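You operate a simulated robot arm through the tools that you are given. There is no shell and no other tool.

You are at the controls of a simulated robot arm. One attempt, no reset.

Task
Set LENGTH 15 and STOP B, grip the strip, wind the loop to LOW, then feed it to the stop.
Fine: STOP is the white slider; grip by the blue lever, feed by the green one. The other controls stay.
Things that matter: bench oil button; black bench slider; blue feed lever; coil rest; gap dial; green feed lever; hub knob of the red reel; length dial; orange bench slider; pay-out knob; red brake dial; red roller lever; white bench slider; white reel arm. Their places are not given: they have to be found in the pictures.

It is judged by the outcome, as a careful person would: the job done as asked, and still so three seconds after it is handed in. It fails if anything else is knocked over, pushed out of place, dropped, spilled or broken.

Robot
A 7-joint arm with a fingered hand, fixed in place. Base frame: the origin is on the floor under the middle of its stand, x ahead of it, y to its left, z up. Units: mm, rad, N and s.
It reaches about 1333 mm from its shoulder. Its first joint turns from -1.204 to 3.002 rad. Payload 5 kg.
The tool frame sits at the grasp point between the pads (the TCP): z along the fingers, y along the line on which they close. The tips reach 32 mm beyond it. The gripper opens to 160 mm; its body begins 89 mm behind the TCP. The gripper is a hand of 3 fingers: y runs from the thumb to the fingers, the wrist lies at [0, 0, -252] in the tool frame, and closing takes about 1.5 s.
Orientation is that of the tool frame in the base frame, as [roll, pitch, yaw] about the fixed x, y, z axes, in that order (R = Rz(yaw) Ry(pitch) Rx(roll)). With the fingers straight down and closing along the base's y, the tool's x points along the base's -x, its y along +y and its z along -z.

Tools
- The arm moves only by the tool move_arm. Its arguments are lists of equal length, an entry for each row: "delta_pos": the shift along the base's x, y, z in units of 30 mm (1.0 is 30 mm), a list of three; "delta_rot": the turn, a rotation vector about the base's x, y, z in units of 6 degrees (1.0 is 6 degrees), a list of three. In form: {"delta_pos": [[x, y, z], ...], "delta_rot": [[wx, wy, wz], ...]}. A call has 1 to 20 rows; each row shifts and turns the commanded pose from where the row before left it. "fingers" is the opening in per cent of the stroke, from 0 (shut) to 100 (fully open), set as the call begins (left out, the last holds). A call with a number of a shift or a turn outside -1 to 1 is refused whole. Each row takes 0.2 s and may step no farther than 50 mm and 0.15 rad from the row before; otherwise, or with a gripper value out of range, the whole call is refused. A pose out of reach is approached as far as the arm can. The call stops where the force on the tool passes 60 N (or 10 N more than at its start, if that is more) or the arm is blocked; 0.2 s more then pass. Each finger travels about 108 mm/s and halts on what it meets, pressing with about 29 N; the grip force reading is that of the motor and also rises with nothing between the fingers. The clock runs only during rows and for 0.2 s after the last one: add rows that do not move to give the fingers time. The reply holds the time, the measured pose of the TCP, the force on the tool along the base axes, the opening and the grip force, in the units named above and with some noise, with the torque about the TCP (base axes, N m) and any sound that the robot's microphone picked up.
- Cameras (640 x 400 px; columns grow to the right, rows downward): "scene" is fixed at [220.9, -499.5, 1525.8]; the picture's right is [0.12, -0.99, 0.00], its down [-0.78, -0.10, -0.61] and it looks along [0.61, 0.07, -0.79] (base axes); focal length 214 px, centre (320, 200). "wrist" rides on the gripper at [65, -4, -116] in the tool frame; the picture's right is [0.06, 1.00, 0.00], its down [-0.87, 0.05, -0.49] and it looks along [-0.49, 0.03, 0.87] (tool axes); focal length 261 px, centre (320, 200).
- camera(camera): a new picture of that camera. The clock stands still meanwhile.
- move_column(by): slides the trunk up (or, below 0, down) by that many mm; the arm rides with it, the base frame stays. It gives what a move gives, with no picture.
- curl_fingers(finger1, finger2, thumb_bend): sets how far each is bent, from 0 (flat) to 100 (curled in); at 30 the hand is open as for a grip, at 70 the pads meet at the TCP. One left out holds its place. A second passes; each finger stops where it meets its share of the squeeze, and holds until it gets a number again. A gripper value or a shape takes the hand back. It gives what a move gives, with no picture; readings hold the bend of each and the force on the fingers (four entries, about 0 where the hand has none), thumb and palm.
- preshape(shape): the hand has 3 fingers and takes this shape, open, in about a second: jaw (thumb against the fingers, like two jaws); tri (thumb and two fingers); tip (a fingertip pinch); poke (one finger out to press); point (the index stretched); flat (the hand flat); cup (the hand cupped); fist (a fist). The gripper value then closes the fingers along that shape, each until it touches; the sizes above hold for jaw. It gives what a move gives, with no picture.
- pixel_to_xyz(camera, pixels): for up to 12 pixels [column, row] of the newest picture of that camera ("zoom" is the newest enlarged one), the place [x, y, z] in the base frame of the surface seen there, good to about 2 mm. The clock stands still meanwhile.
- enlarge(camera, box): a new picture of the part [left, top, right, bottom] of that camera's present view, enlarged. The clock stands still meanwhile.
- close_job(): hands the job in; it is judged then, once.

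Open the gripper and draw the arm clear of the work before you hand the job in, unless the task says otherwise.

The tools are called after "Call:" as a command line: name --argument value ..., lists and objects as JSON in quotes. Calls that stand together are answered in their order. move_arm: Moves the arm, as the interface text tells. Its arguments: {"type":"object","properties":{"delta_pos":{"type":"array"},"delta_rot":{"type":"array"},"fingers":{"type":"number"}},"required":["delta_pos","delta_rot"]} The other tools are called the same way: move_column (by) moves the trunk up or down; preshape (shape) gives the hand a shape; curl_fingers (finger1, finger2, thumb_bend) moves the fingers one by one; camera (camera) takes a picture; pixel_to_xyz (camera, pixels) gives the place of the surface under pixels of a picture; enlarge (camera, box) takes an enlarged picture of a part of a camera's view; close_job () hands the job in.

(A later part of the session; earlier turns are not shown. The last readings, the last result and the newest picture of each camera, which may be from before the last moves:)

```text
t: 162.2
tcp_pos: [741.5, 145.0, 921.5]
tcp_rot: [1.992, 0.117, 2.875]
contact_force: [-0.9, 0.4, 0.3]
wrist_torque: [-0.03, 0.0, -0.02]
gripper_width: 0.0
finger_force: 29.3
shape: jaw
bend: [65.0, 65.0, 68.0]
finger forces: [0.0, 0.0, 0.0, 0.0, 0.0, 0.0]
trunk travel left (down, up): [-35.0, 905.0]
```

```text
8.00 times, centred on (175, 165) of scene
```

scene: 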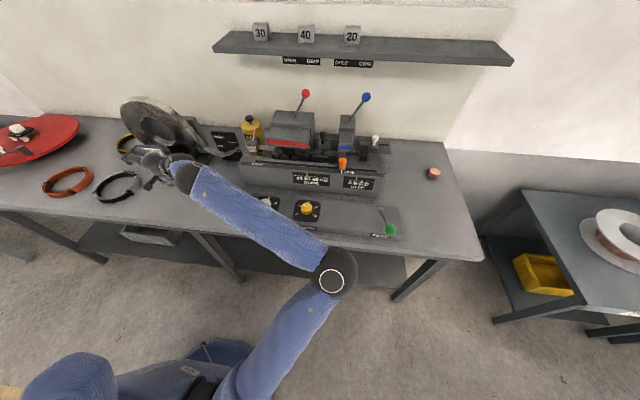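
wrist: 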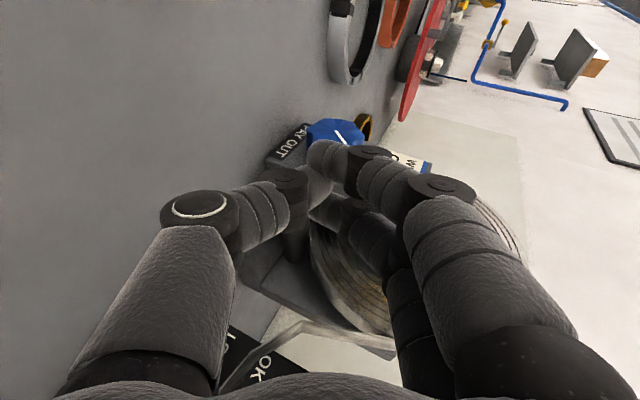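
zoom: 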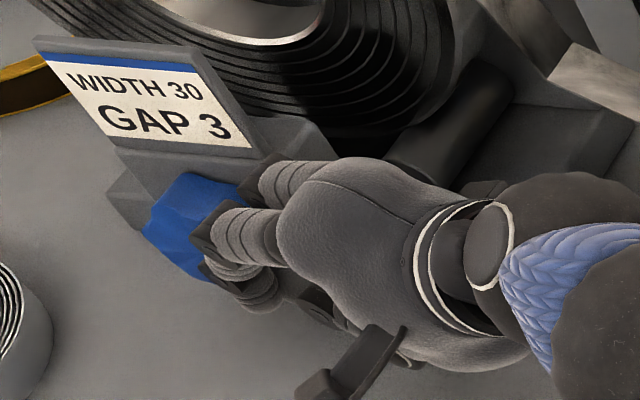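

That stroke passed without touching (the reach limit kept it 8 mm off at the top). The clockwise turn gave no loop change anyway, so I test counter-clockwise: from below right I press left until touching, then sweep up with the fingers.

Call:
move_arm --delta_pos '[[0, -0.2, -0.24], [0, 0, -0.24], [0, 0.1, 0], [0, 0.1, 0], [0, 0.1, 0], [0, 0.1, 0], [0, 0.1, 0], [0, 0, 0]]' --delta_rot '[[0, 0, 0], [0, 0, 0], [0, 0, 0], [0, 0, 0], [0, 0, 0], [0, 0, 0], [0, 0, 0], [0, 0, 0]]'

Call:
enlarge --camera "wrist" --box '[220, 90, 420, 250]'

Call:
enlarge --camera "scene" --box '[140, 140, 210, 190]'

```text
t: 164.0
tcp_pos: [740.8, 152.5, 906.7]
tcp_rot: [1.99, 0.116, 2.875]
contact_force: [-2.8, -10.6, -2.3]
wrist_torque: [0.03, 0.0, -0.16]
gripper_width: 0.2
finger_force: 29.0
shape: jaw
bend: [65.0, 66.0, 68.0]
finger forces: [0.0, 0.0, 0.0, 0.1, 0.0, 0.0]
trunk travel left (down, up): [-35.0, 905.0]
```

```text
2.50 times, centred on (320, 170) of wrist
```

zoom: 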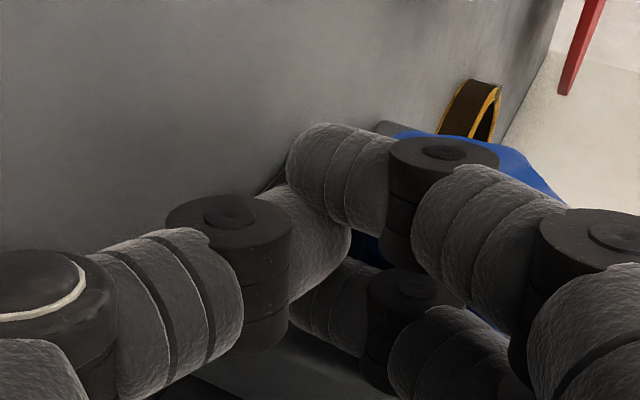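

```text
8.00 times, centred on (175, 165) of scene
```

zoom: 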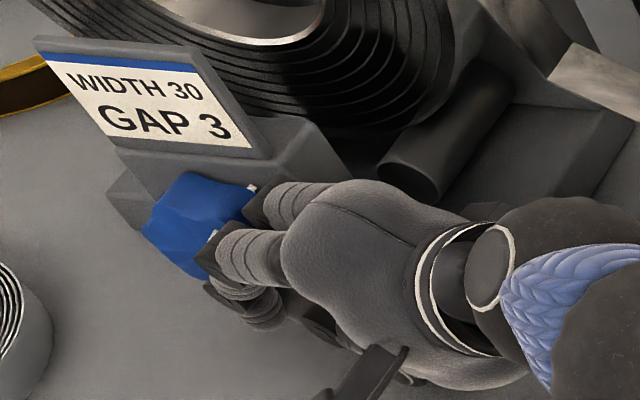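

Contact at about 10 N. I sweep upward along the arc.

Call:
move_arm --delta_pos '[[0, -0.1, 0.307], [0, -0.043, 0.327], [0, 0.043, 0.327], [0, 0.127, 0.307], [0, 0, 0]]' --delta_rot '[[0, 0, 0], [0, 0, 0], [0, 0, 0], [0, 0, 0], [0, 0, 0]]'

Call:
enlarge --camera "scene" --box '[140, 140, 210, 190]'

Call:
enlarge --camera "scene" --box '[200, 120, 250, 170]'

Call:
pixel_to_xyz --camera "zoom" --pixels '[[310, 285], [320, 270], [350, 275], [290, 280], [250, 270], [330, 282], [300, 290], [305, 280]]'

```text
t: 165.0
tcp_pos: [742.1, 146.9, 939.3]
tcp_rot: [1.996, 0.114, 2.873]
contact_force: [-22.5, -53.4, -9.9]
wrist_torque: [-1.45, 0.57, 0.3]
gripper_width: 0.3
finger_force: 29.1
shape: jaw
bend: [65.0, 66.0, 70.0]
finger forces: [0.0, 0.1, 0.0, 0.0, 85.0, 0.0]
trunk travel left (down, up): [-35.0, 905.0]
stopped in row 4: the force on the tool passed its limit at 68 N (the readings are from after the stop); the commanded pose is now the measured one
```

```text
8.00 times, centred on (175, 165) of scene
```

zoom: 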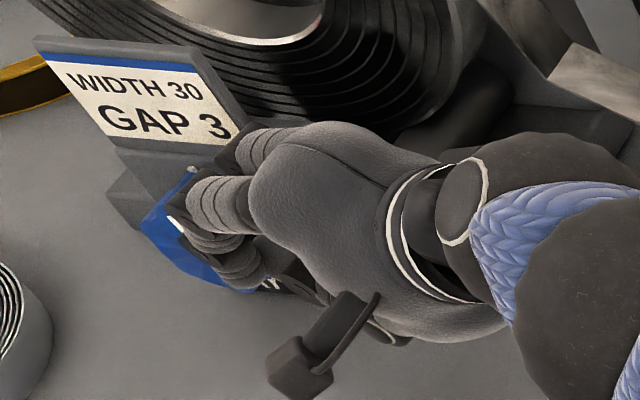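

```text
8.00 times, centred on (225, 145) of scene
```

zoom: 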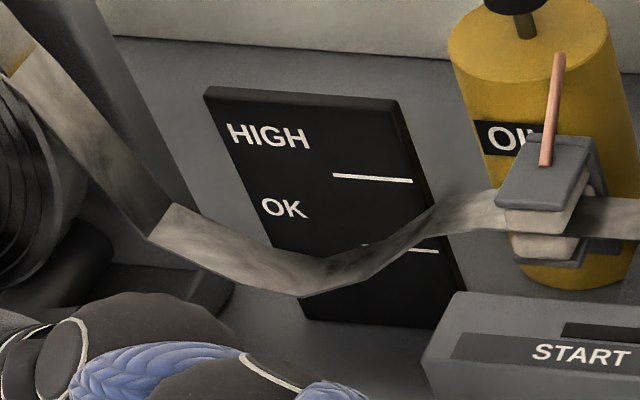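

```text
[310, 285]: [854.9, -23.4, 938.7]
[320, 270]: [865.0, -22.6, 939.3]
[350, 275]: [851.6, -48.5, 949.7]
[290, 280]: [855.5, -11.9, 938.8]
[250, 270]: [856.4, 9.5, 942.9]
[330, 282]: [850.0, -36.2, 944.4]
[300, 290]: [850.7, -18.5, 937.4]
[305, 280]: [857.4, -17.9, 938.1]
```

The call stopped on force (68 N), the pointer came back nearly upright, and the loop still reads 938–939. I back off, and take close-up baselines of pointer and loop so that small changes can be seen.

Call:
move_arm --delta_pos '[[0, -0.4, 0], [0, -0.8, 0], [-0.2, -0.8, 0.2], [-0.5, -0.8, 0.3], [0, 0, 0]]' --delta_rot '[[0, 0, 0], [0, 0, 0], [0, 0, 0], [0, 0, 0], [0, 0, 0]]'

Call:
enlarge --camera "scene" --box '[210, 135, 245, 165]'

Call:
enlarge --camera "scene" --box '[140, 140, 210, 190]'

Call:
camera --camera "wrist"

```text
t: 166.2
tcp_pos: [722.3, 68.5, 955.7]
tcp_rot: [1.995, 0.116, 2.875]
contact_force: [0.7, -0.8, 1.1]
wrist_torque: [-0.01, -0.01, -0.02]
gripper_width: 0.1
finger_force: 28.8
shape: jaw
bend: [65.0, 66.0, 68.0]
finger forces: [0.0, 0.0, 0.0, 0.0, 0.0, 0.1]
trunk travel left (down, up): [-35.0, 905.0]
```

```text
13.33 times, centred on (228, 150) of scene
```

zoom: 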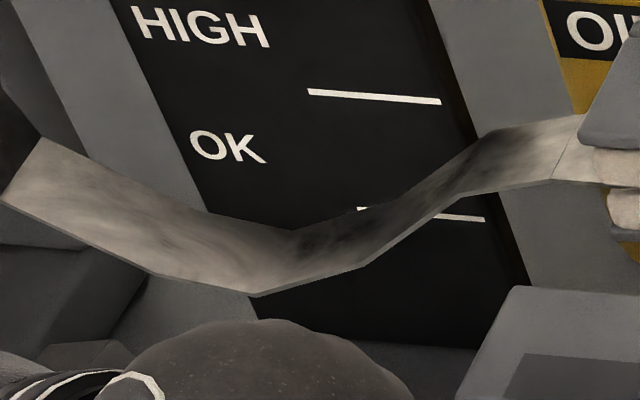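

```text
8.00 times, centred on (175, 165) of scene
```

zoom: 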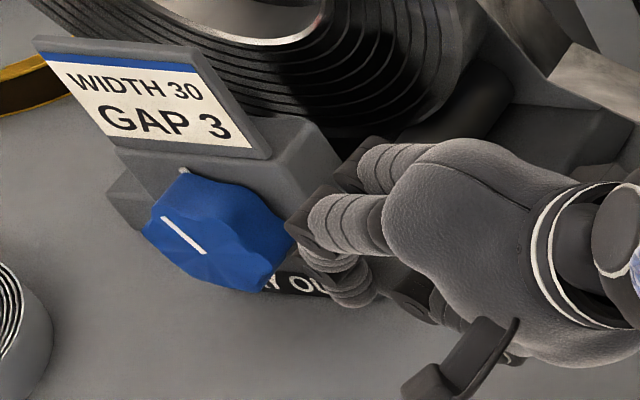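

```text
taken
```

wrist: 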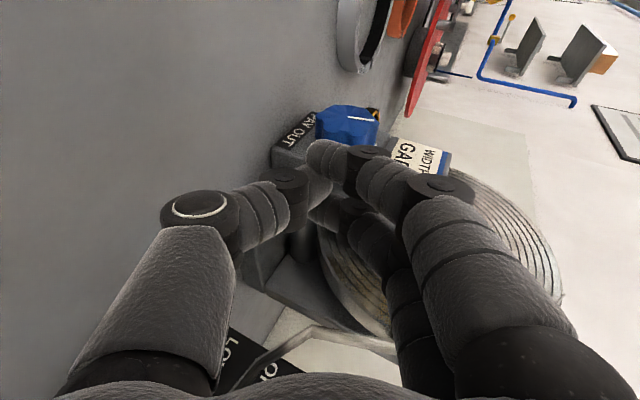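

The pointer is now about 10° left of upright, so the strokes do turn the knob. I do a refined counter-clockwise stroke with a lighter press along the arc, then back off and look at pointer and loop.

Call:
move_arm --delta_pos '[[0.22, 0.68, -0.53], [0.22, 0.68, -0.53], [0.22, 0.68, -0.54], [0, 0.35, 0], [0, 0.4, 0], [0, -0.15, 0.23], [0, -0.097, 0.26], [0, -0.037, 0.293], [0, 0.037, 0.293], [0, 0.097, 0.26], [0, -0.8, 0], [0, -0.8, 0], [0, -0.4, 0], [0, 0, 0]]' --delta_rot '[[0, 0, 0], [0, 0, 0], [0, 0, 0], [0, 0, 0], [0, 0, 0], [0, 0, 0], [0, 0, 0], [0, 0, 0], [0, 0, 0], [0, 0, 0], [0, 0, 0], [0, 0, 0], [0, 0, 0], [0, 0, 0]]'

Call:
enlarge --camera "scene" --box '[210, 135, 245, 165]'

Call:
enlarge --camera "scene" --box '[140, 140, 210, 190]'

```text
t: 169.2
tcp_pos: [740.3, 86.0, 947.9]
tcp_rot: [1.995, 0.117, 2.875]
contact_force: [0.0, -0.3, -0.7]
wrist_torque: [0.04, 0.0, -0.01]
gripper_width: 0.0
finger_force: 28.8
shape: jaw
bend: [65.0, 66.0, 68.0]
finger forces: [0.0, 0.0, 0.0, 0.0, 0.0, 0.0]
trunk travel left (down, up): [-35.0, 905.0]
```

```text
13.33 times, centred on (228, 150) of scene
```

zoom: 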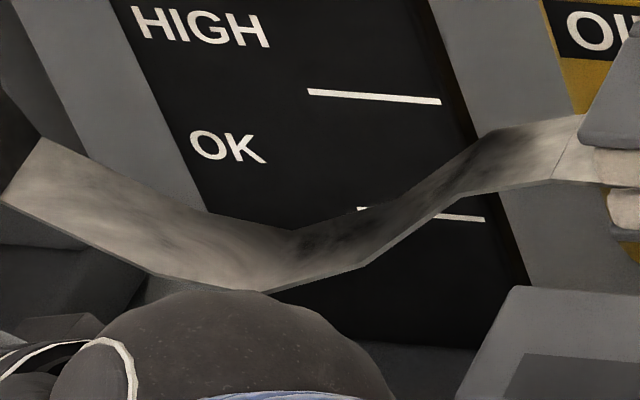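

```text
8.00 times, centred on (175, 165) of scene
```

zoom: 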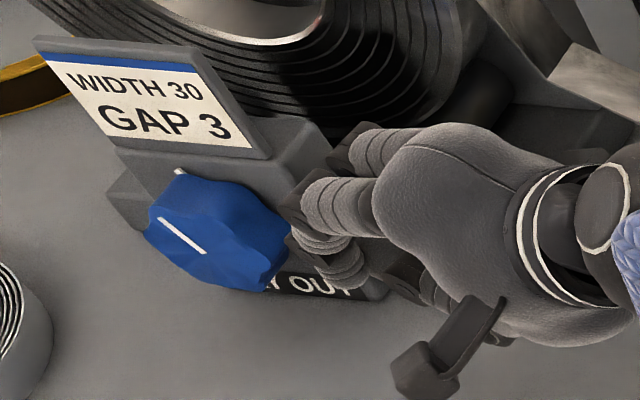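

The pointer moved only a few degrees. I measure its ends and the strip's vertices exactly.

Call:
pixel_to_xyz --camera "zoom" --pixels '[[203, 251], [161, 220], [182, 236], [179, 172]]'

Call:
enlarge --camera "scene" --box '[210, 135, 245, 165]'

Call:
pixel_to_xyz --camera "zoom" --pixels '[[150, 265], [200, 275], [250, 280], [290, 265], [350, 250], [400, 215], [293, 240], [60, 190], [240, 250], [300, 255]]'

```text
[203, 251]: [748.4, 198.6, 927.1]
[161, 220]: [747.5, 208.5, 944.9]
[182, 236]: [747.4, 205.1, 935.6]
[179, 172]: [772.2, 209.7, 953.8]
```

```text
13.33 times, centred on (228, 150) of scene
```

zoom: 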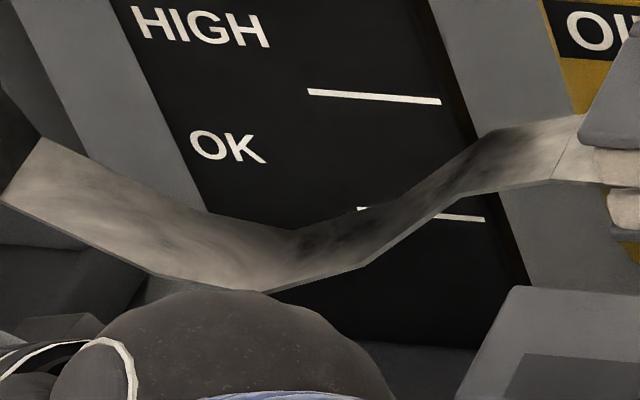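

```text
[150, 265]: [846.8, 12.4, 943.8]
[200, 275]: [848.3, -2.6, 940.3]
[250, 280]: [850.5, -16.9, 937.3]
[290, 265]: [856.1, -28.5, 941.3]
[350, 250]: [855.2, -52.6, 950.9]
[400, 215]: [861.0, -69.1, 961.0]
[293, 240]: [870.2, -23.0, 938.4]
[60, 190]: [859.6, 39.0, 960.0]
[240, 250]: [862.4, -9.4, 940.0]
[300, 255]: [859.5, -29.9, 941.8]
```

The pointer is now 29° left of upright; the loop is unchanged within about 1 mm, so its gain per degree must be small or need more turn. I do two firmer counter-clockwise strokes in a row.

Call:
move_arm --delta_pos '[[0.06, 0.65, -0.66], [0, 0.65, -0.67], [0, 0.6, 0], [0, 0.38, 0], [0, -0.163, 0.263], [0, -0.057, 0.32], [0, 0.007, 0.333], [0, 0.05, 0.283], [0, -0.83, 0], [0, 0, -0.6], [0, 0, -0.6], [0, 0.6, 0], [0, 0.25, 0], [0, -0.163, 0.263], [0, -0.057, 0.32], [0, 0.007, 0.333], [0, 0.05, 0.283], [0, -0.83, 0], [0, -0.5, 0]]' --delta_rot '[[0, 0, 0], [0, 0, 0], [0, 0, 0], [0, 0, 0], [0, 0, 0], [0, 0, 0], [0, 0, 0], [0, 0, 0], [0, 0, 0], [0, 0, 0], [0, 0, 0], [0, 0, 0], [0, 0, 0], [0, 0, 0], [0, 0, 0], [0, 0, 0], [0, 0, 0], [0, 0, 0], [0, 0, 0]]'

Call:
enlarge --camera "scene" --box '[140, 140, 210, 190]'

Call:
enlarge --camera "scene" --box '[210, 135, 245, 165]'

Call:
pixel_to_xyz --camera "zoom" --pixels '[[150, 265], [200, 275], [250, 280], [290, 265], [350, 250], [400, 215], [293, 240], [60, 190], [240, 250], [300, 255]]'

```text
t: 173.2
tcp_pos: [742.0, 107.8, 944.0]
tcp_rot: [1.995, 0.117, 2.876]
contact_force: [0.7, 0.0, 0.3]
wrist_torque: [0.05, -0.01, 0.02]
gripper_width: 0.1
finger_force: 29.1
shape: jaw
bend: [65.0, 66.0, 68.0]
finger forces: [0.0, 0.0, 0.0, 0.0, 0.0, 0.0]
trunk travel left (down, up): [-35.0, 905.0]
```

```text
8.00 times, centred on (175, 165) of scene
```

zoom: 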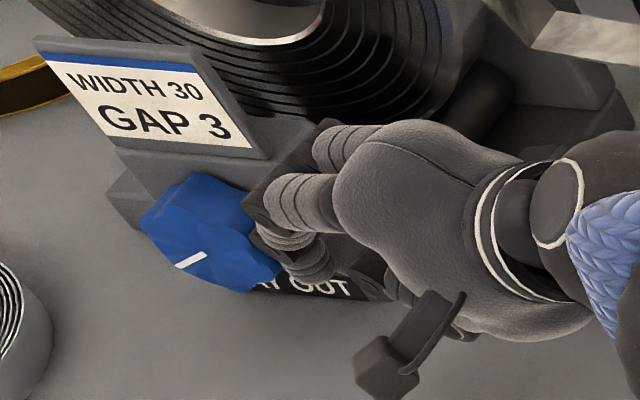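

```text
13.33 times, centred on (228, 150) of scene
```

zoom: 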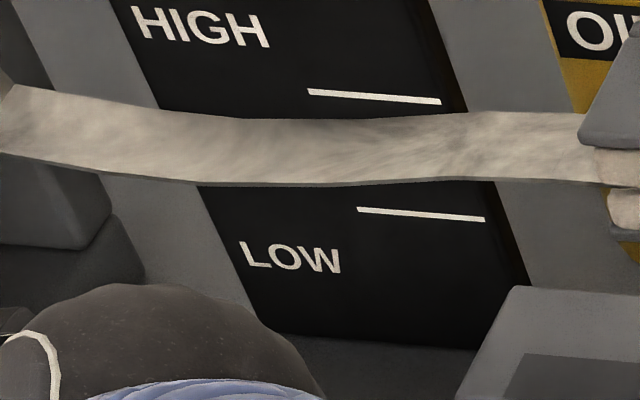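

```text
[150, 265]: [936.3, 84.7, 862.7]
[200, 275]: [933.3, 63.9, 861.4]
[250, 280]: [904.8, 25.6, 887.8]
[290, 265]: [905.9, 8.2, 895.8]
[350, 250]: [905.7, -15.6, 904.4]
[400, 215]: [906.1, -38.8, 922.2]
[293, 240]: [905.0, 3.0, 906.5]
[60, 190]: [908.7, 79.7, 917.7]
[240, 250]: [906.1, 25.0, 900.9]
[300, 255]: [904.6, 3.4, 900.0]
```

Now the loop has changed a lot: it rose to nearly straight, so counter-clockwise winds in (after a dead band) and I need clockwise to lower it. I measure the strip height now, then make a clockwise stroke and look.

Call:
pixel_to_xyz --camera "zoom" --pixels '[[100, 140], [200, 160], [300, 165], [300, 130], [400, 160], [500, 150]]'

Call:
move_arm --delta_pos '[[0, 0.57, 0.2], [0, 0.6, 0], [0, 0.25, 0], [0, -0.03, -0.247], [0, -0.06, -0.253], [0, -0.01, -0.25], [0, 0.033, -0.25], [0, 0.083, -0.25], [0, 0.117, -0.183], [0, -1, 0], [0, -0.5, 0], [0, 0, 0]]' --delta_rot '[[0, 0, 0], [0, 0, 0], [0, 0, 0], [0, 0, 0], [0, 0, 0], [0, 0, 0], [0, 0, 0], [0, 0, 0], [0, 0, 0], [0, 0, 0], [0, 0, 0], [0, 0, 0]]'

Call:
enlarge --camera "scene" --box '[140, 140, 210, 190]'

Call:
enlarge --camera "scene" --box '[210, 135, 245, 165]'

```text
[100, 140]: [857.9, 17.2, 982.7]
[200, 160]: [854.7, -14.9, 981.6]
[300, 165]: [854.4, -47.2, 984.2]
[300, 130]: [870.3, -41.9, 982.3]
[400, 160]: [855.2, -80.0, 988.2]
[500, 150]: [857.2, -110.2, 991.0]
```

```text
t: 175.8
tcp_pos: [741.6, 109.0, 906.7]
tcp_rot: [1.995, 0.116, 2.875]
contact_force: [-0.4, -0.3, -0.5]
wrist_torque: [0.0, -0.03, 0.03]
gripper_width: 0.1
finger_force: 29.6
shape: jaw
bend: [65.0, 66.0, 68.0]
finger forces: [0.0, 0.0, 0.0, 0.1, 0.0, 0.1]
trunk travel left (down, up): [-35.0, 905.0]
```

```text
8.00 times, centred on (175, 165) of scene
```

zoom: 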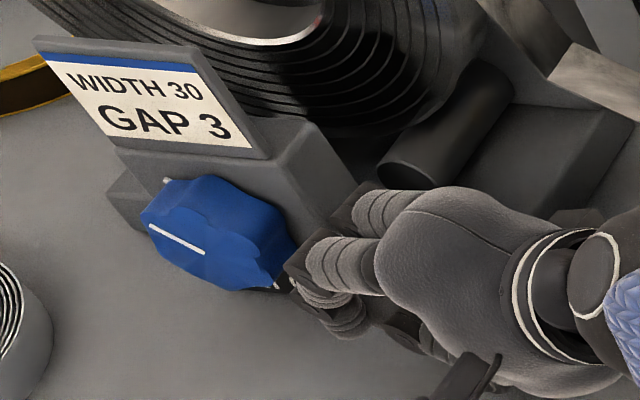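

```text
13.33 times, centred on (228, 150) of scene
```

zoom: 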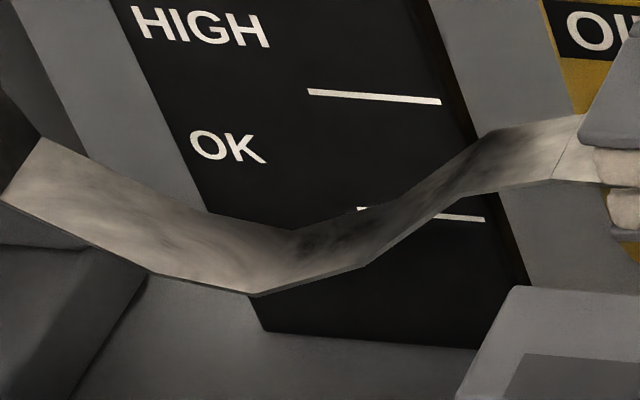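

The stroke turned the knob clockwise about 70° (pointer now 45° left) and the loop snapped back to the OK level: the loop goes by zones of the knob. I continue clockwise, one stroke at a time.

Call:
move_arm --delta_pos '[[0, 0.1, 0.7], [0, 0.43, 0.745], [0, 0.6, 0], [0, 0.25, 0], [0, -0.03, -0.247], [0, -0.06, -0.253], [0, -0.01, -0.25], [0, 0.033, -0.25], [0, 0.083, -0.25], [0, 0.117, -0.183], [0, -1, 0], [0, -0.5, 0], [0, 0, 0]]' --delta_rot '[[0, 0, 0], [0, 0, 0], [0, 0, 0], [0, 0, 0], [0, 0, 0], [0, 0, 0], [0, 0, 0], [0, 0, 0], [0, 0, 0], [0, 0, 0], [0, 0, 0], [0, 0, 0], [0, 0, 0]]'

Call:
enlarge --camera "scene" --box '[140, 140, 210, 190]'

Call:
enlarge --camera "scene" --box '[210, 135, 245, 165]'

```text
t: 178.6
tcp_pos: [742.5, 109.1, 906.1]
tcp_rot: [1.996, 0.116, 2.875]
contact_force: [1.0, -0.1, 0.3]
wrist_torque: [-0.01, 0.0, 0.02]
gripper_width: 0.0
finger_force: 28.9
shape: jaw
bend: [66.0, 66.0, 68.0]
finger forces: [0.1, 0.0, 0.0, 0.1, 0.0, 0.0]
trunk travel left (down, up): [-35.0, 905.0]
```

```text
8.00 times, centred on (175, 165) of scene
```

zoom: 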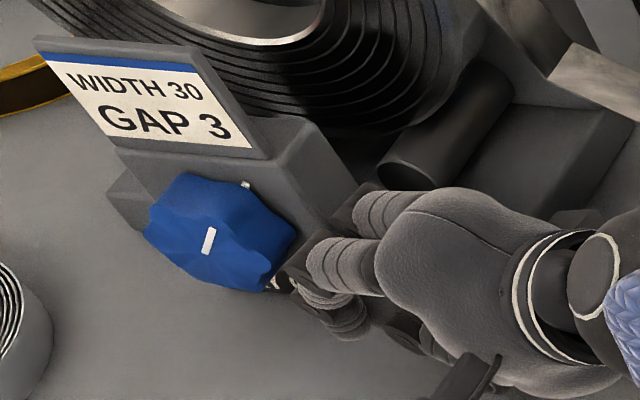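

```text
13.33 times, centred on (228, 150) of scene
```

zoom: 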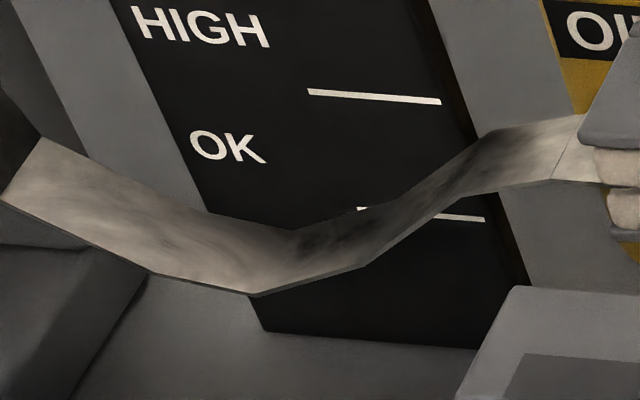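

The pointer is now about 40° right with the loop still OK. One more clockwise stroke should reach the LOW zone.

Call:
move_arm --delta_pos '[[0, 0.1, 0.7], [0, 0.43, 0.745], [0, 0.6, 0], [0, 0.25, 0], [0, -0.03, -0.247], [0, -0.06, -0.253], [0, -0.01, -0.25], [0, 0.033, -0.25], [0, 0.083, -0.25], [0, 0.117, -0.183], [0, -1, 0], [0, -0.5, 0], [0, 0, 0]]' --delta_rot '[[0, 0, 0], [0, 0, 0], [0, 0, 0], [0, 0, 0], [0, 0, 0], [0, 0, 0], [0, 0, 0], [0, 0, 0], [0, 0, 0], [0, 0, 0], [0, 0, 0], [0, 0, 0], [0, 0, 0]]'

Call:
enlarge --camera "scene" --box '[140, 140, 210, 190]'

Call:
enlarge --camera "scene" --box '[210, 135, 245, 165]'

```text
t: 181.4
tcp_pos: [742.3, 107.7, 908.1]
tcp_rot: [1.993, 0.117, 2.876]
contact_force: [0.4, -1.0, 0.5]
wrist_torque: [-0.03, -0.02, -0.01]
gripper_width: 0.2
finger_force: 28.5
shape: jaw
bend: [66.0, 66.0, 68.0]
finger forces: [0.0, 0.1, 0.0, 0.0, 0.1, 0.0]
trunk travel left (down, up): [-35.0, 905.0]
```

```text
8.00 times, centred on (175, 165) of scene
```

zoom: 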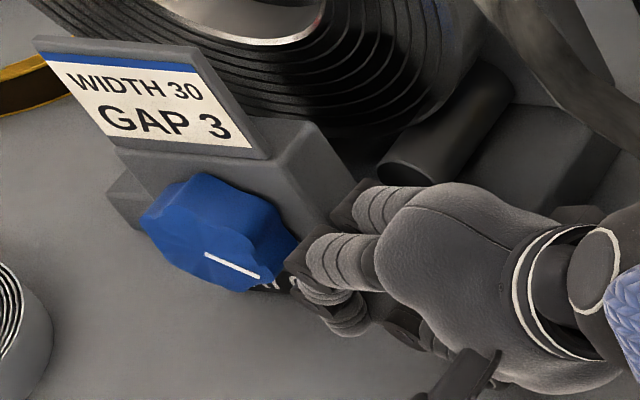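

```text
13.33 times, centred on (228, 150) of scene
```

zoom: 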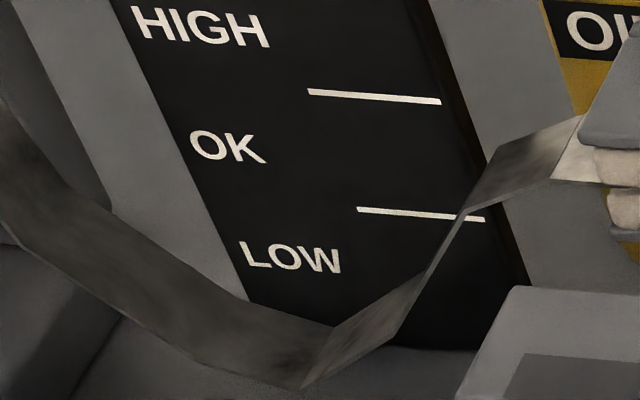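

The loop has dropped well below; the LOW text and line show above it. I measure its lowest point and the pointer.

Call:
pixel_to_xyz --camera "zoom" --pixels '[[300, 375], [310, 355], [335, 335], [250, 355], [200, 330], [350, 345], [420, 215], [370, 330], [290, 260], [300, 345]]'

Call:
enlarge --camera "scene" --box '[140, 140, 210, 190]'

Call:
pixel_to_xyz --camera "zoom" --pixels '[[207, 254], [257, 277]]'

```text
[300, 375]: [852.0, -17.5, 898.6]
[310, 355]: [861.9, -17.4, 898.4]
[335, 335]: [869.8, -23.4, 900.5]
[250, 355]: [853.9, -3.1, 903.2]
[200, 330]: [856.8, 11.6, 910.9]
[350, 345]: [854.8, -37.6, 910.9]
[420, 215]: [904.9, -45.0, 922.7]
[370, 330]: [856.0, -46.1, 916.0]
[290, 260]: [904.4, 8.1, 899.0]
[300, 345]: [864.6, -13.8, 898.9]
```

```text
8.00 times, centred on (175, 165) of scene
```

zoom: 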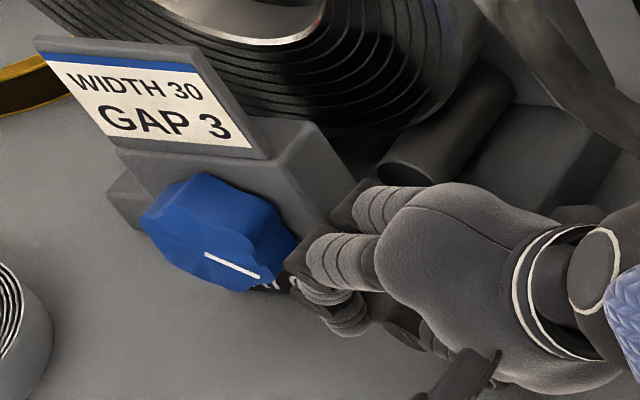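

```text
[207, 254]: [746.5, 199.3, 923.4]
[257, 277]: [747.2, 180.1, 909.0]
```

The loop's bottom is at z≈898.5, level with the LOW text (z≈899): LOW is set, with the pointer well inside its zone. I draw the hand back, away from the strip, then raise the trunk for the feed lever.

Call:
move_arm --delta_pos '[[-0.3, -0.5, 0.5], [-0.7, -0.5, 0.8], [-0.8, -0.5, 0.8], [-0.8, -0.5, 0.8], [-0.5, 0, 0.8], [0, 0, 0]]' --delta_rot '[[0, 0, 0], [0, 0, 0], [0, 0, 0], [0, 0, 0], [0, 0, 0], [0, 0, 0]]'

Call:
move_column --by 390

Call:
camera --camera "scene"

```text
t: 182.8
tcp_pos: [649.1, 47.4, 1018.4]
tcp_rot: [1.994, 0.114, 2.876]
contact_force: [0.0, 0.2, 0.7]
wrist_torque: [-0.03, -0.01, -0.01]
gripper_width: 0.2
finger_force: 28.3
shape: jaw
bend: [66.0, 66.0, 68.0]
finger forces: [0.0, 0.0, 0.1, 0.1, 0.0, 0.0]
trunk travel left (down, up): [-35.0, 905.0]
```

```text
t: 186.6
tcp_pos: [649.5, 47.4, 1407.0]
tcp_rot: [1.995, 0.116, 2.878]
contact_force: [-0.4, -0.2, 0.6]
wrist_torque: [-0.02, -0.04, 0.02]
gripper_width: 0.0
finger_force: 29.0
shape: jaw
bend: [66.0, 66.0, 68.0]
finger forces: [0.0, 0.0, 0.0, 0.1, 0.0, 0.1]
trunk travel left (down, up): [-425.0, 515.0]
```

```text
taken
```

scene: 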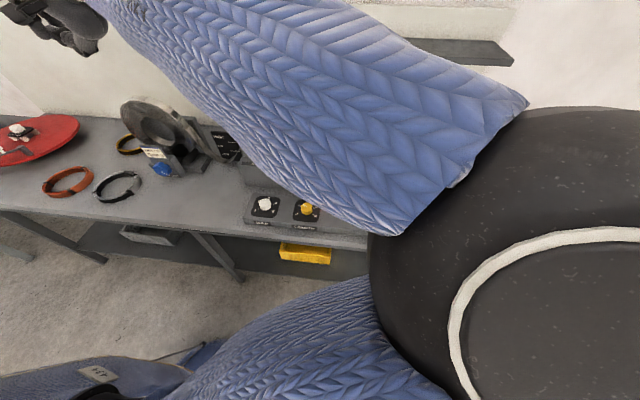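

The trunk is back up (T=-400). I turn the hand to straight down again (67° about (-0.965,0.221,0.146)) while moving right at height toward (500,-550,1300).

Call:
move_arm --delta_pos '[[-0.25, -0.6, -0.17], [-0.25, -0.8, -0.17], [-0.25, -0.95, -0.17], [-0.25, -0.95, -0.17], [-0.25, -0.95, -0.17], [-0.25, -0.95, -0.17], [-0.25, -0.95, -0.17], [-0.25, -0.95, -0.17], [-0.25, -0.95, -0.17], [-0.25, -0.95, -0.17], [-0.25, -0.95, -0.17], [-0.25, -0.95, -0.17], [-0.25, -0.95, -0.17], [-0.25, -0.95, -0.17], [-0.25, -0.95, -0.17], [-0.25, -0.95, -0.17], [-0.25, -0.95, -0.17], [-0.25, -0.95, -0.17], [-0.25, -0.95, -0.17], [0, 0, 0]]' --delta_rot '[[-0.965, 0.221, 0.146], [-0.965, 0.221, 0.146], [-0.965, 0.221, 0.146], [-0.965, 0.221, 0.146], [-0.965, 0.221, 0.146], [-0.965, 0.221, 0.146], [-0.965, 0.221, 0.146], [-0.965, 0.221, 0.146], [-0.965, 0.221, 0.146], [-0.965, 0.221, 0.146], [-0.965, 0.221, 0.146], [-0.126, 0.029, 0.019], [0, 0, 0], [0, 0, 0], [0, 0, 0], [0, 0, 0], [0, 0, 0], [0, 0, 0], [0, 0, 0], [0, 0, 0]]' --fingers 50

Call:
camera --camera "wrist"

Call:
camera --camera "scene"

```text
t: 190.8
tcp_pos: [459.9, -488.1, 1195.3]
tcp_rot: [-3.138, -0.003, -3.141]
contact_force: [-0.3, 0.2, 0.5]
wrist_torque: [0.01, 0.0, 0.0]
gripper_width: 80.0
finger_force: 0.0
shape: jaw
bend: [72.0, 72.0, 70.0]
finger forces: [0.0, 0.1, 0.0, 0.0, 0.1, 0.1]
out of reach, approached as far as the arm can: row 8, 9, 10, 11, 12
trunk travel left (down, up): [-425.0, 515.0]
```

```text
taken
```

wrist: 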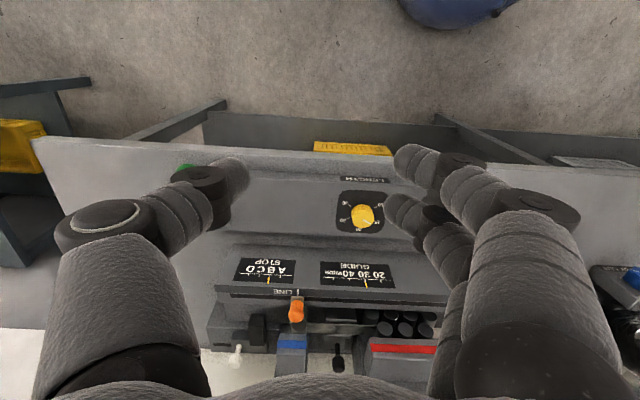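

```text
taken
```

scene: 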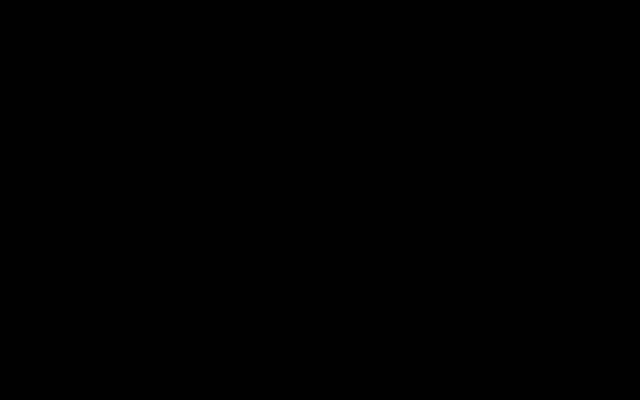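

The hand points down at (460,-488,1195). I move right to y≈-657 to see the green lever.

Call:
move_arm --delta_pos '[[0, -0.95, 0], [0, -0.95, 0], [0, -0.95, 0], [0, -0.95, 0], [0, -0.95, 0], [0, -0.9, 0], [0, 0, 0]]' --delta_rot '[[0, 0, 0], [0, 0, 0], [0, 0, 0], [0, 0, 0], [0, 0, 0], [0, 0, 0], [0, 0, 0]]'

Call:
camera --camera "wrist"

Call:
camera --camera "scene"

```text
t: 192.4
tcp_pos: [459.3, -660.7, 1194.3]
tcp_rot: [-3.138, -0.004, 3.139]
contact_force: [0.0, 0.2, 0.1]
wrist_torque: [-0.01, 0.03, 0.03]
gripper_width: 79.9
finger_force: 0.2
shape: jaw
bend: [72.0, 72.0, 70.0]
finger forces: [0.1, 0.0, 0.0, 0.0, 0.0, 0.0]
trunk travel left (down, up): [-425.0, 515.0]
```

```text
taken
```

wrist: 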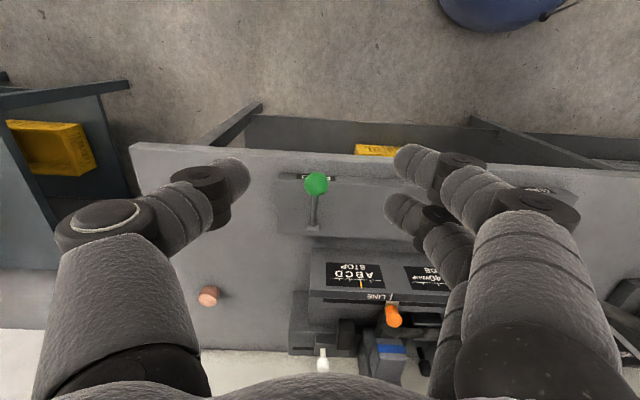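

```text
taken
```

scene: 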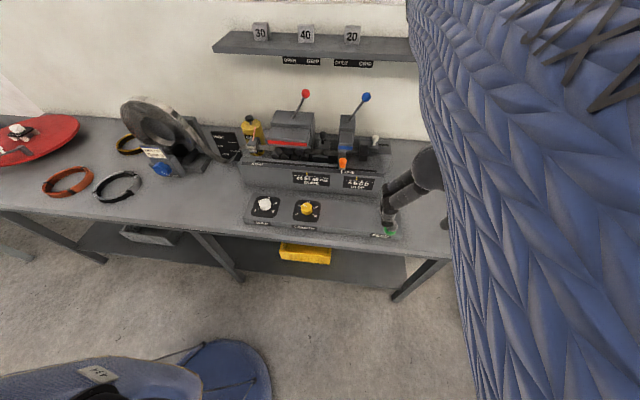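

The green ball is at (316,184) in the wrist view and the machine is visible in the scene. I enlarge both: the lever and the strip's end near the stop.

Call:
enlarge --camera "wrist" --box '[260, 140, 400, 240]'

Call:
pixel_to_xyz --camera "wrist" --pixels '[[316, 184], [316, 174], [305, 184], [327, 184], [316, 195], [315, 210], [313, 225], [305, 228]]'

Call:
enlarge --camera "scene" --box '[280, 85, 400, 195]'

Call:
enlarge --camera "scene" --box '[320, 130, 385, 180]'

```text
4.00 times, centred on (330, 190) of wrist
```

zoom: 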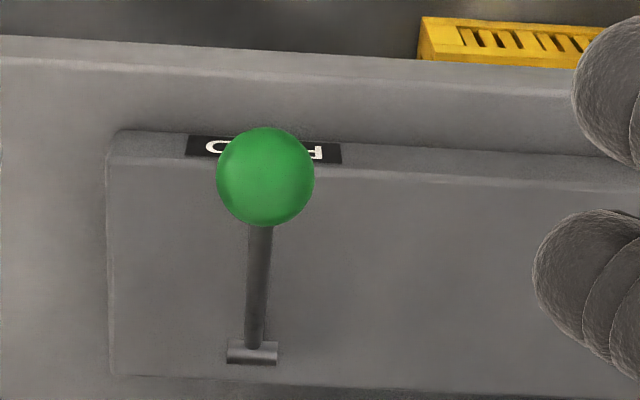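

```text
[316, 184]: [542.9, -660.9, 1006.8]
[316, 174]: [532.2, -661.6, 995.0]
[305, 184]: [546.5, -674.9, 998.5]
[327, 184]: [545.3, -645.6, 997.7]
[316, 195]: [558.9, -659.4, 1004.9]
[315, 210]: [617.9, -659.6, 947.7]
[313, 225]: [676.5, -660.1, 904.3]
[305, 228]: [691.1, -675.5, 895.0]
```

```text
3.64 times, centred on (340, 140) of scene
```

zoom: 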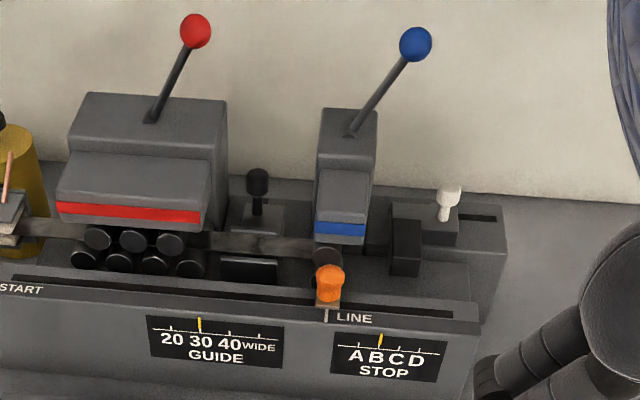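

```text
8.00 times, centred on (352, 155) of scene
```

zoom: 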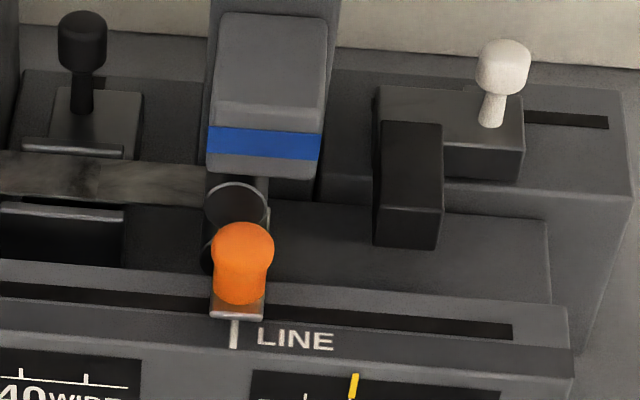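

Stop is at B, blue at GRIP, and the lever's hinge (688,-660,897) runs along y with the ball centre at about (545,-660,992). I go above the ball with 80 mm opening.

Call:
move_arm --delta_pos '[[0.72, 0, -0.83], [0.72, 0, -0.83], [0.72, 0, -0.83], [0.7, 0.02, -0.83], [0, 0, 0]]' --delta_rot '[[0, 0, 0], [0, 0, 0], [0, 0, 0], [0, 0, 0], [0, 0, 0]]'

Call:
camera --camera "wrist"

```text
t: 193.6
tcp_pos: [544.3, -657.3, 1092.3]
tcp_rot: [-3.137, -0.003, 3.141]
contact_force: [0.9, 0.1, 0.7]
wrist_torque: [0.0, -0.01, 0.03]
gripper_width: 80.0
finger_force: 0.1
shape: jaw
bend: [72.0, 72.0, 70.0]
finger forces: [0.1, 0.0, 0.0, 0.1, 0.0, 0.1]
trunk travel left (down, up): [-425.0, 515.0]
```

```text
taken
```

wrist: 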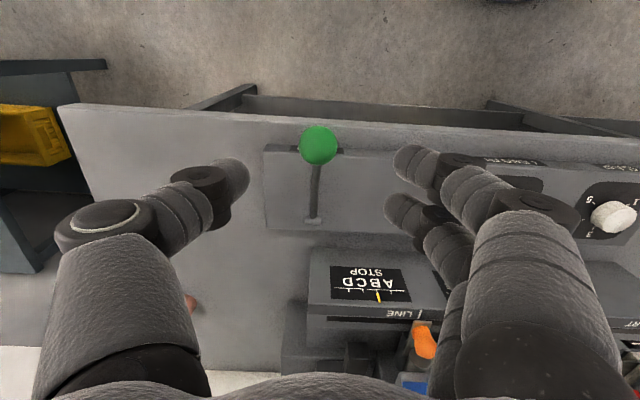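

The ball at (319,145) is straight below. I descend to straddle it.

Call:
move_arm --delta_pos '[[0, -0.03, -0.8], [0, -0.03, -0.8], [0, -0.03, -0.8], [0, 0, -0.8], [0, 0, 0]]' --delta_rot '[[0, 0, 0], [0, 0, 0], [0, 0, 0], [0, 0, 0], [0, 0, 0]]'

Call:
camera --camera "wrist"

Call:
enlarge --camera "scene" --box '[320, 130, 420, 250]'

```text
t: 194.8
tcp_pos: [546.5, -660.4, 998.9]
tcp_rot: [-3.139, -0.005, -3.141]
contact_force: [-0.4, 0.1, -1.0]
wrist_torque: [-0.01, -0.03, 0.02]
gripper_width: 80.1
finger_force: 0.1
shape: jaw
bend: [72.0, 72.0, 70.0]
finger forces: [0.1, 0.1, 0.0, 0.0, 0.0, 0.1]
trunk travel left (down, up): [-425.0, 515.0]
```

```text
taken
```

wrist: 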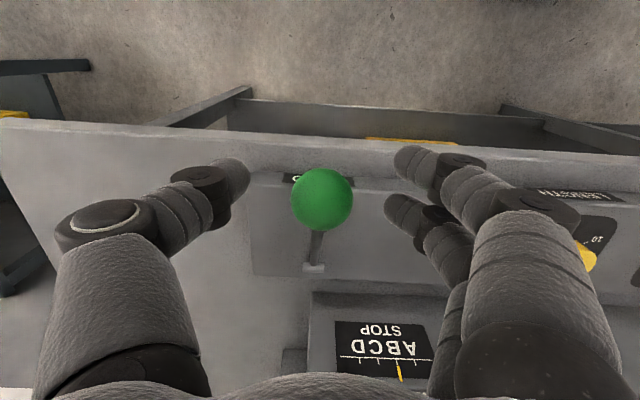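

```text
3.33 times, centred on (370, 190) of scene
```

zoom: 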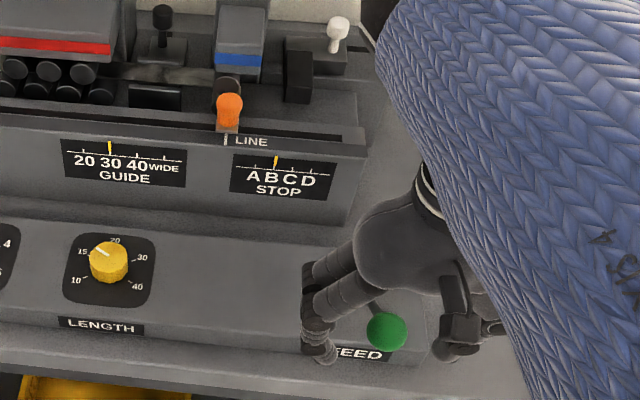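

The ball is at the TCP (322,198), and the scene also shows stop and strip. I close the fingers on the ball.

Call:
move_arm --delta_pos '[[0, 0, -0.1], [0, 0, 0], [0, 0, 0], [0, 0, 0], [0, 0, 0], [0, 0, 0]]' --delta_rot '[[0, 0, 0], [0, 0, 0], [0, 0, 0], [0, 0, 0], [0, 0, 0], [0, 0, 0]]' --fingers 0

Call:
enlarge --camera "scene" --box '[320, 130, 385, 180]'

```text
t: 196.2
tcp_pos: [545.1, -662.0, 994.0]
tcp_rot: [-3.14, -0.005, 3.14]
contact_force: [-4.5, -1.6, -13.4]
wrist_torque: [-0.05, 0.02, 0.05]
gripper_width: 7.1
finger_force: 28.9
shape: jaw
bend: [69.0, 71.0, 72.0]
finger forces: [12.8, 12.2, 0.0, 0.0, 24.9, 0.1]
trunk travel left (down, up): [-425.0, 515.0]
```

```text
8.00 times, centred on (352, 155) of scene
```

zoom: 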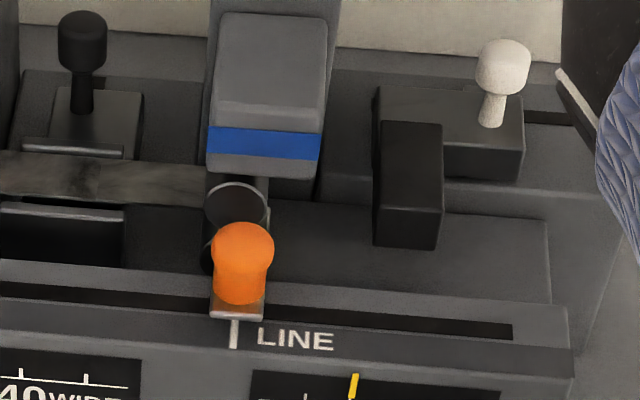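

The grip is below the ball's equator (width small, 13 N downward reaction). I open, raise 13 mm and close again.

Call:
move_arm --delta_pos '[[0, 0, 0], [0, 0, 0], [0, 0, 0.43], [0, 0, 0]]' --delta_rot '[[0, 0, 0], [0, 0, 0], [0, 0, 0], [0, 0, 0]]' --fingers 45

Call:
move_arm --delta_pos '[[0, 0, 0], [0, 0, 0], [0, 0, 0], [0, 0, 0], [0, 0, 0], [0, 0, 0]]' --delta_rot '[[0, 0, 0], [0, 0, 0], [0, 0, 0], [0, 0, 0], [0, 0, 0], [0, 0, 0]]' --fingers 0

Call:
camera --camera "wrist"

```text
t: 197.2
tcp_pos: [545.7, -661.3, 1007.2]
tcp_rot: [-3.139, -0.005, 3.14]
contact_force: [0.2, -0.2, -0.6]
wrist_torque: [-0.03, 0.04, 0.02]
gripper_width: 71.1
finger_force: 0.0
shape: jaw
bend: [73.0, 73.0, 70.0]
finger forces: [0.0, 0.0, 0.0, 0.0, 0.0, 0.0]
trunk travel left (down, up): [-425.0, 515.0]
```

```text
t: 198.6
tcp_pos: [545.4, -660.4, 1007.4]
tcp_rot: [-3.14, -0.005, 3.141]
contact_force: [-1.7, 0.1, -5.0]
wrist_torque: [-0.03, 0.04, -0.03]
gripper_width: 22.1
finger_force: 29.6
shape: jaw
bend: [72.0, 72.0, 70.0]
finger forces: [10.9, 13.3, 0.1, 0.0, 25.9, 0.1]
trunk travel left (down, up): [-425.0, 515.0]
```

```text
taken
```

wrist: 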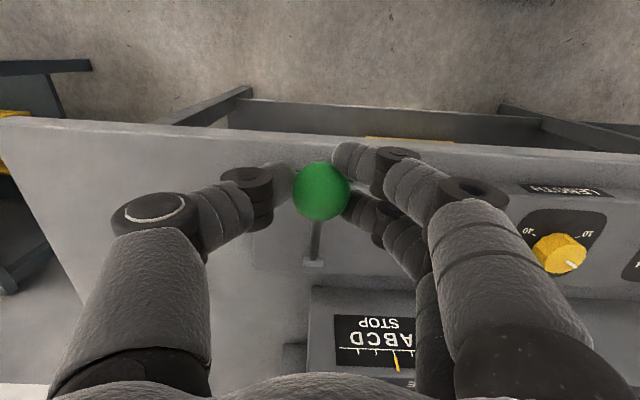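

The ball is well gripped now. I test the lever's travel: 8 mm along the arc upward-forward, watching the force.

Call:
move_arm --delta_pos '[[0.075, 0, 0.11], [0.075, 0, 0.11], [0, 0, 0]]' --delta_rot '[[0, 0, 0], [0, 0, 0], [0, 0, 0]]'

Call:
enlarge --camera "scene" --box '[320, 130, 385, 180]'

```text
t: 199.4
tcp_pos: [546.7, -661.3, 1011.7]
tcp_rot: [-3.14, -0.008, 3.14]
contact_force: [-37.2, -0.6, -37.2]
wrist_torque: [-0.09, 0.71, 0.18]
gripper_width: 19.1
finger_force: 29.3
shape: jaw
bend: [70.0, 72.0, 70.0]
finger forces: [27.7, 11.1, 0.1, 0.1, 22.3, 0.0]
trunk travel left (down, up): [-425.0, 515.0]
```

```text
8.00 times, centred on (352, 155) of scene
```

zoom: 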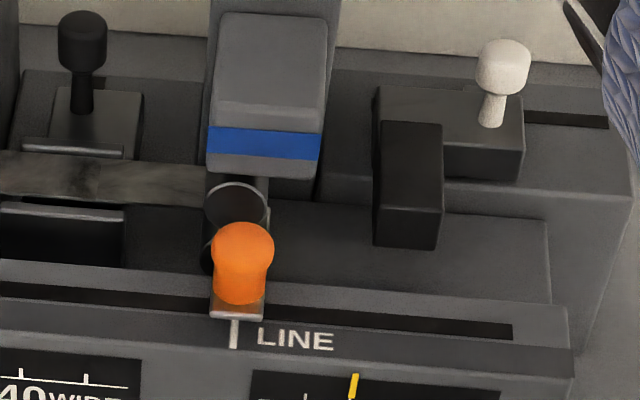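

Upward is blocked (37 N each way), so this is its upper rest; the feed must be by pulling it down toward me. I release that load and move down along the arc.

Call:
move_arm --delta_pos '[[-0.075, 0, -0.11], [-0.075, 0, -0.11], [-0.09, 0, -0.14], [-0.09, 0, -0.14], [0, 0, 0]]' --delta_rot '[[0, 0, 0], [0, 0, 0], [0, 0, 0], [0, 0, 0], [0, 0, 0]]'

Call:
enlarge --camera "scene" --box '[320, 130, 385, 180]'

Call:
camera --camera "wrist"

```text
t: 200.6
tcp_pos: [540.2, -659.6, 998.9]
tcp_rot: [-3.139, -0.002, -3.141]
contact_force: [-2.4, -6.5, 3.8]
wrist_torque: [-0.3, -0.21, 0.01]
gripper_width: 21.7
finger_force: 29.4
shape: jaw
bend: [71.0, 73.0, 70.0]
finger forces: [17.3, 17.3, 0.0, 0.0, 31.5, 0.0]
trunk travel left (down, up): [-425.0, 515.0]
```

```text
8.00 times, centred on (352, 155) of scene
```

zoom: 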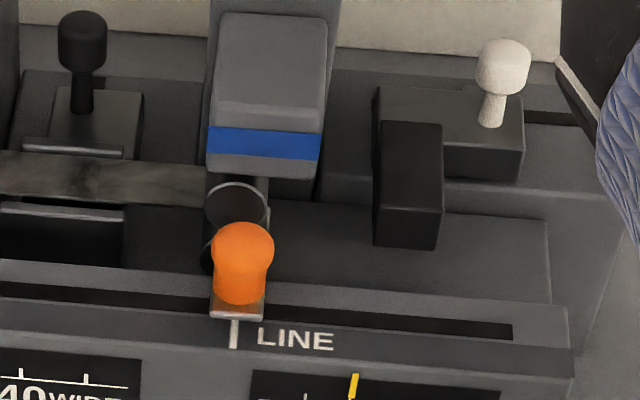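

```text
taken
```

wrist: 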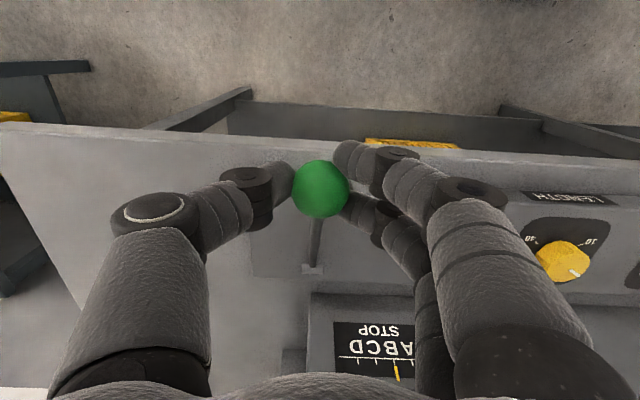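

The lever yields downward with little force. I continue down the arc to about 20° elevation and watch strip and forces.

Call:
move_arm --delta_pos '[[-0.12, 0, -0.24], [-0.12, 0, -0.24], [-0.1, 0, -0.23], [-0.1, 0, -0.23], [0, 0, 0]]' --delta_rot '[[0, 0, 0], [0, 0, 0], [0, 0, 0], [0, 0, 0], [0, 0, 0]]'

Call:
enlarge --camera "scene" --box '[320, 130, 385, 180]'

Call:
camera --camera "wrist"

```text
t: 201.8
tcp_pos: [527.5, -660.2, 970.1]
tcp_rot: [-3.14, -0.002, -3.141]
contact_force: [-3.0, -6.2, 4.8]
wrist_torque: [-0.17, -0.36, 0.04]
gripper_width: 21.8
finger_force: 29.0
shape: jaw
bend: [71.0, 74.0, 71.0]
finger forces: [15.9, 19.2, 0.0, 0.0, 32.2, 0.0]
trunk travel left (down, up): [-425.0, 515.0]
```

```text
8.00 times, centred on (352, 155) of scene
```

zoom: 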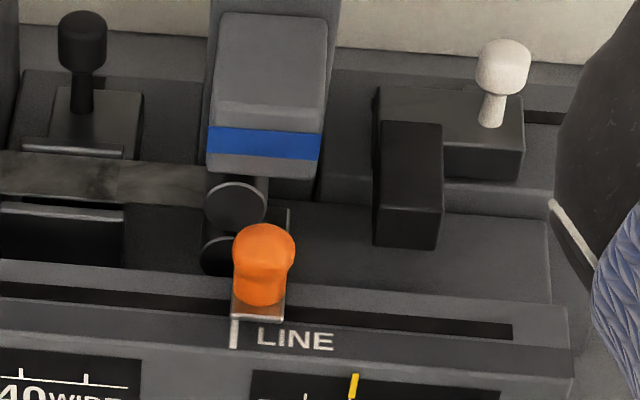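

```text
taken
```

wrist: 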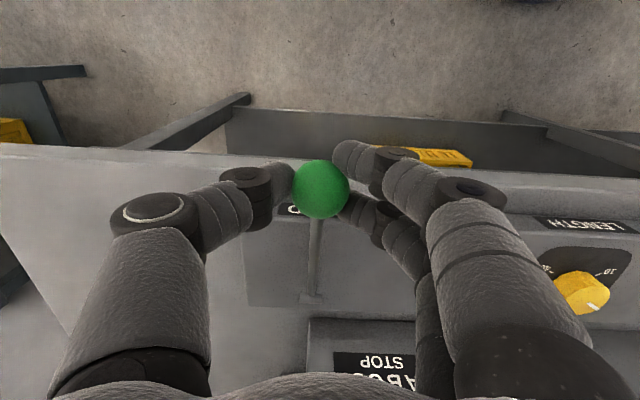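

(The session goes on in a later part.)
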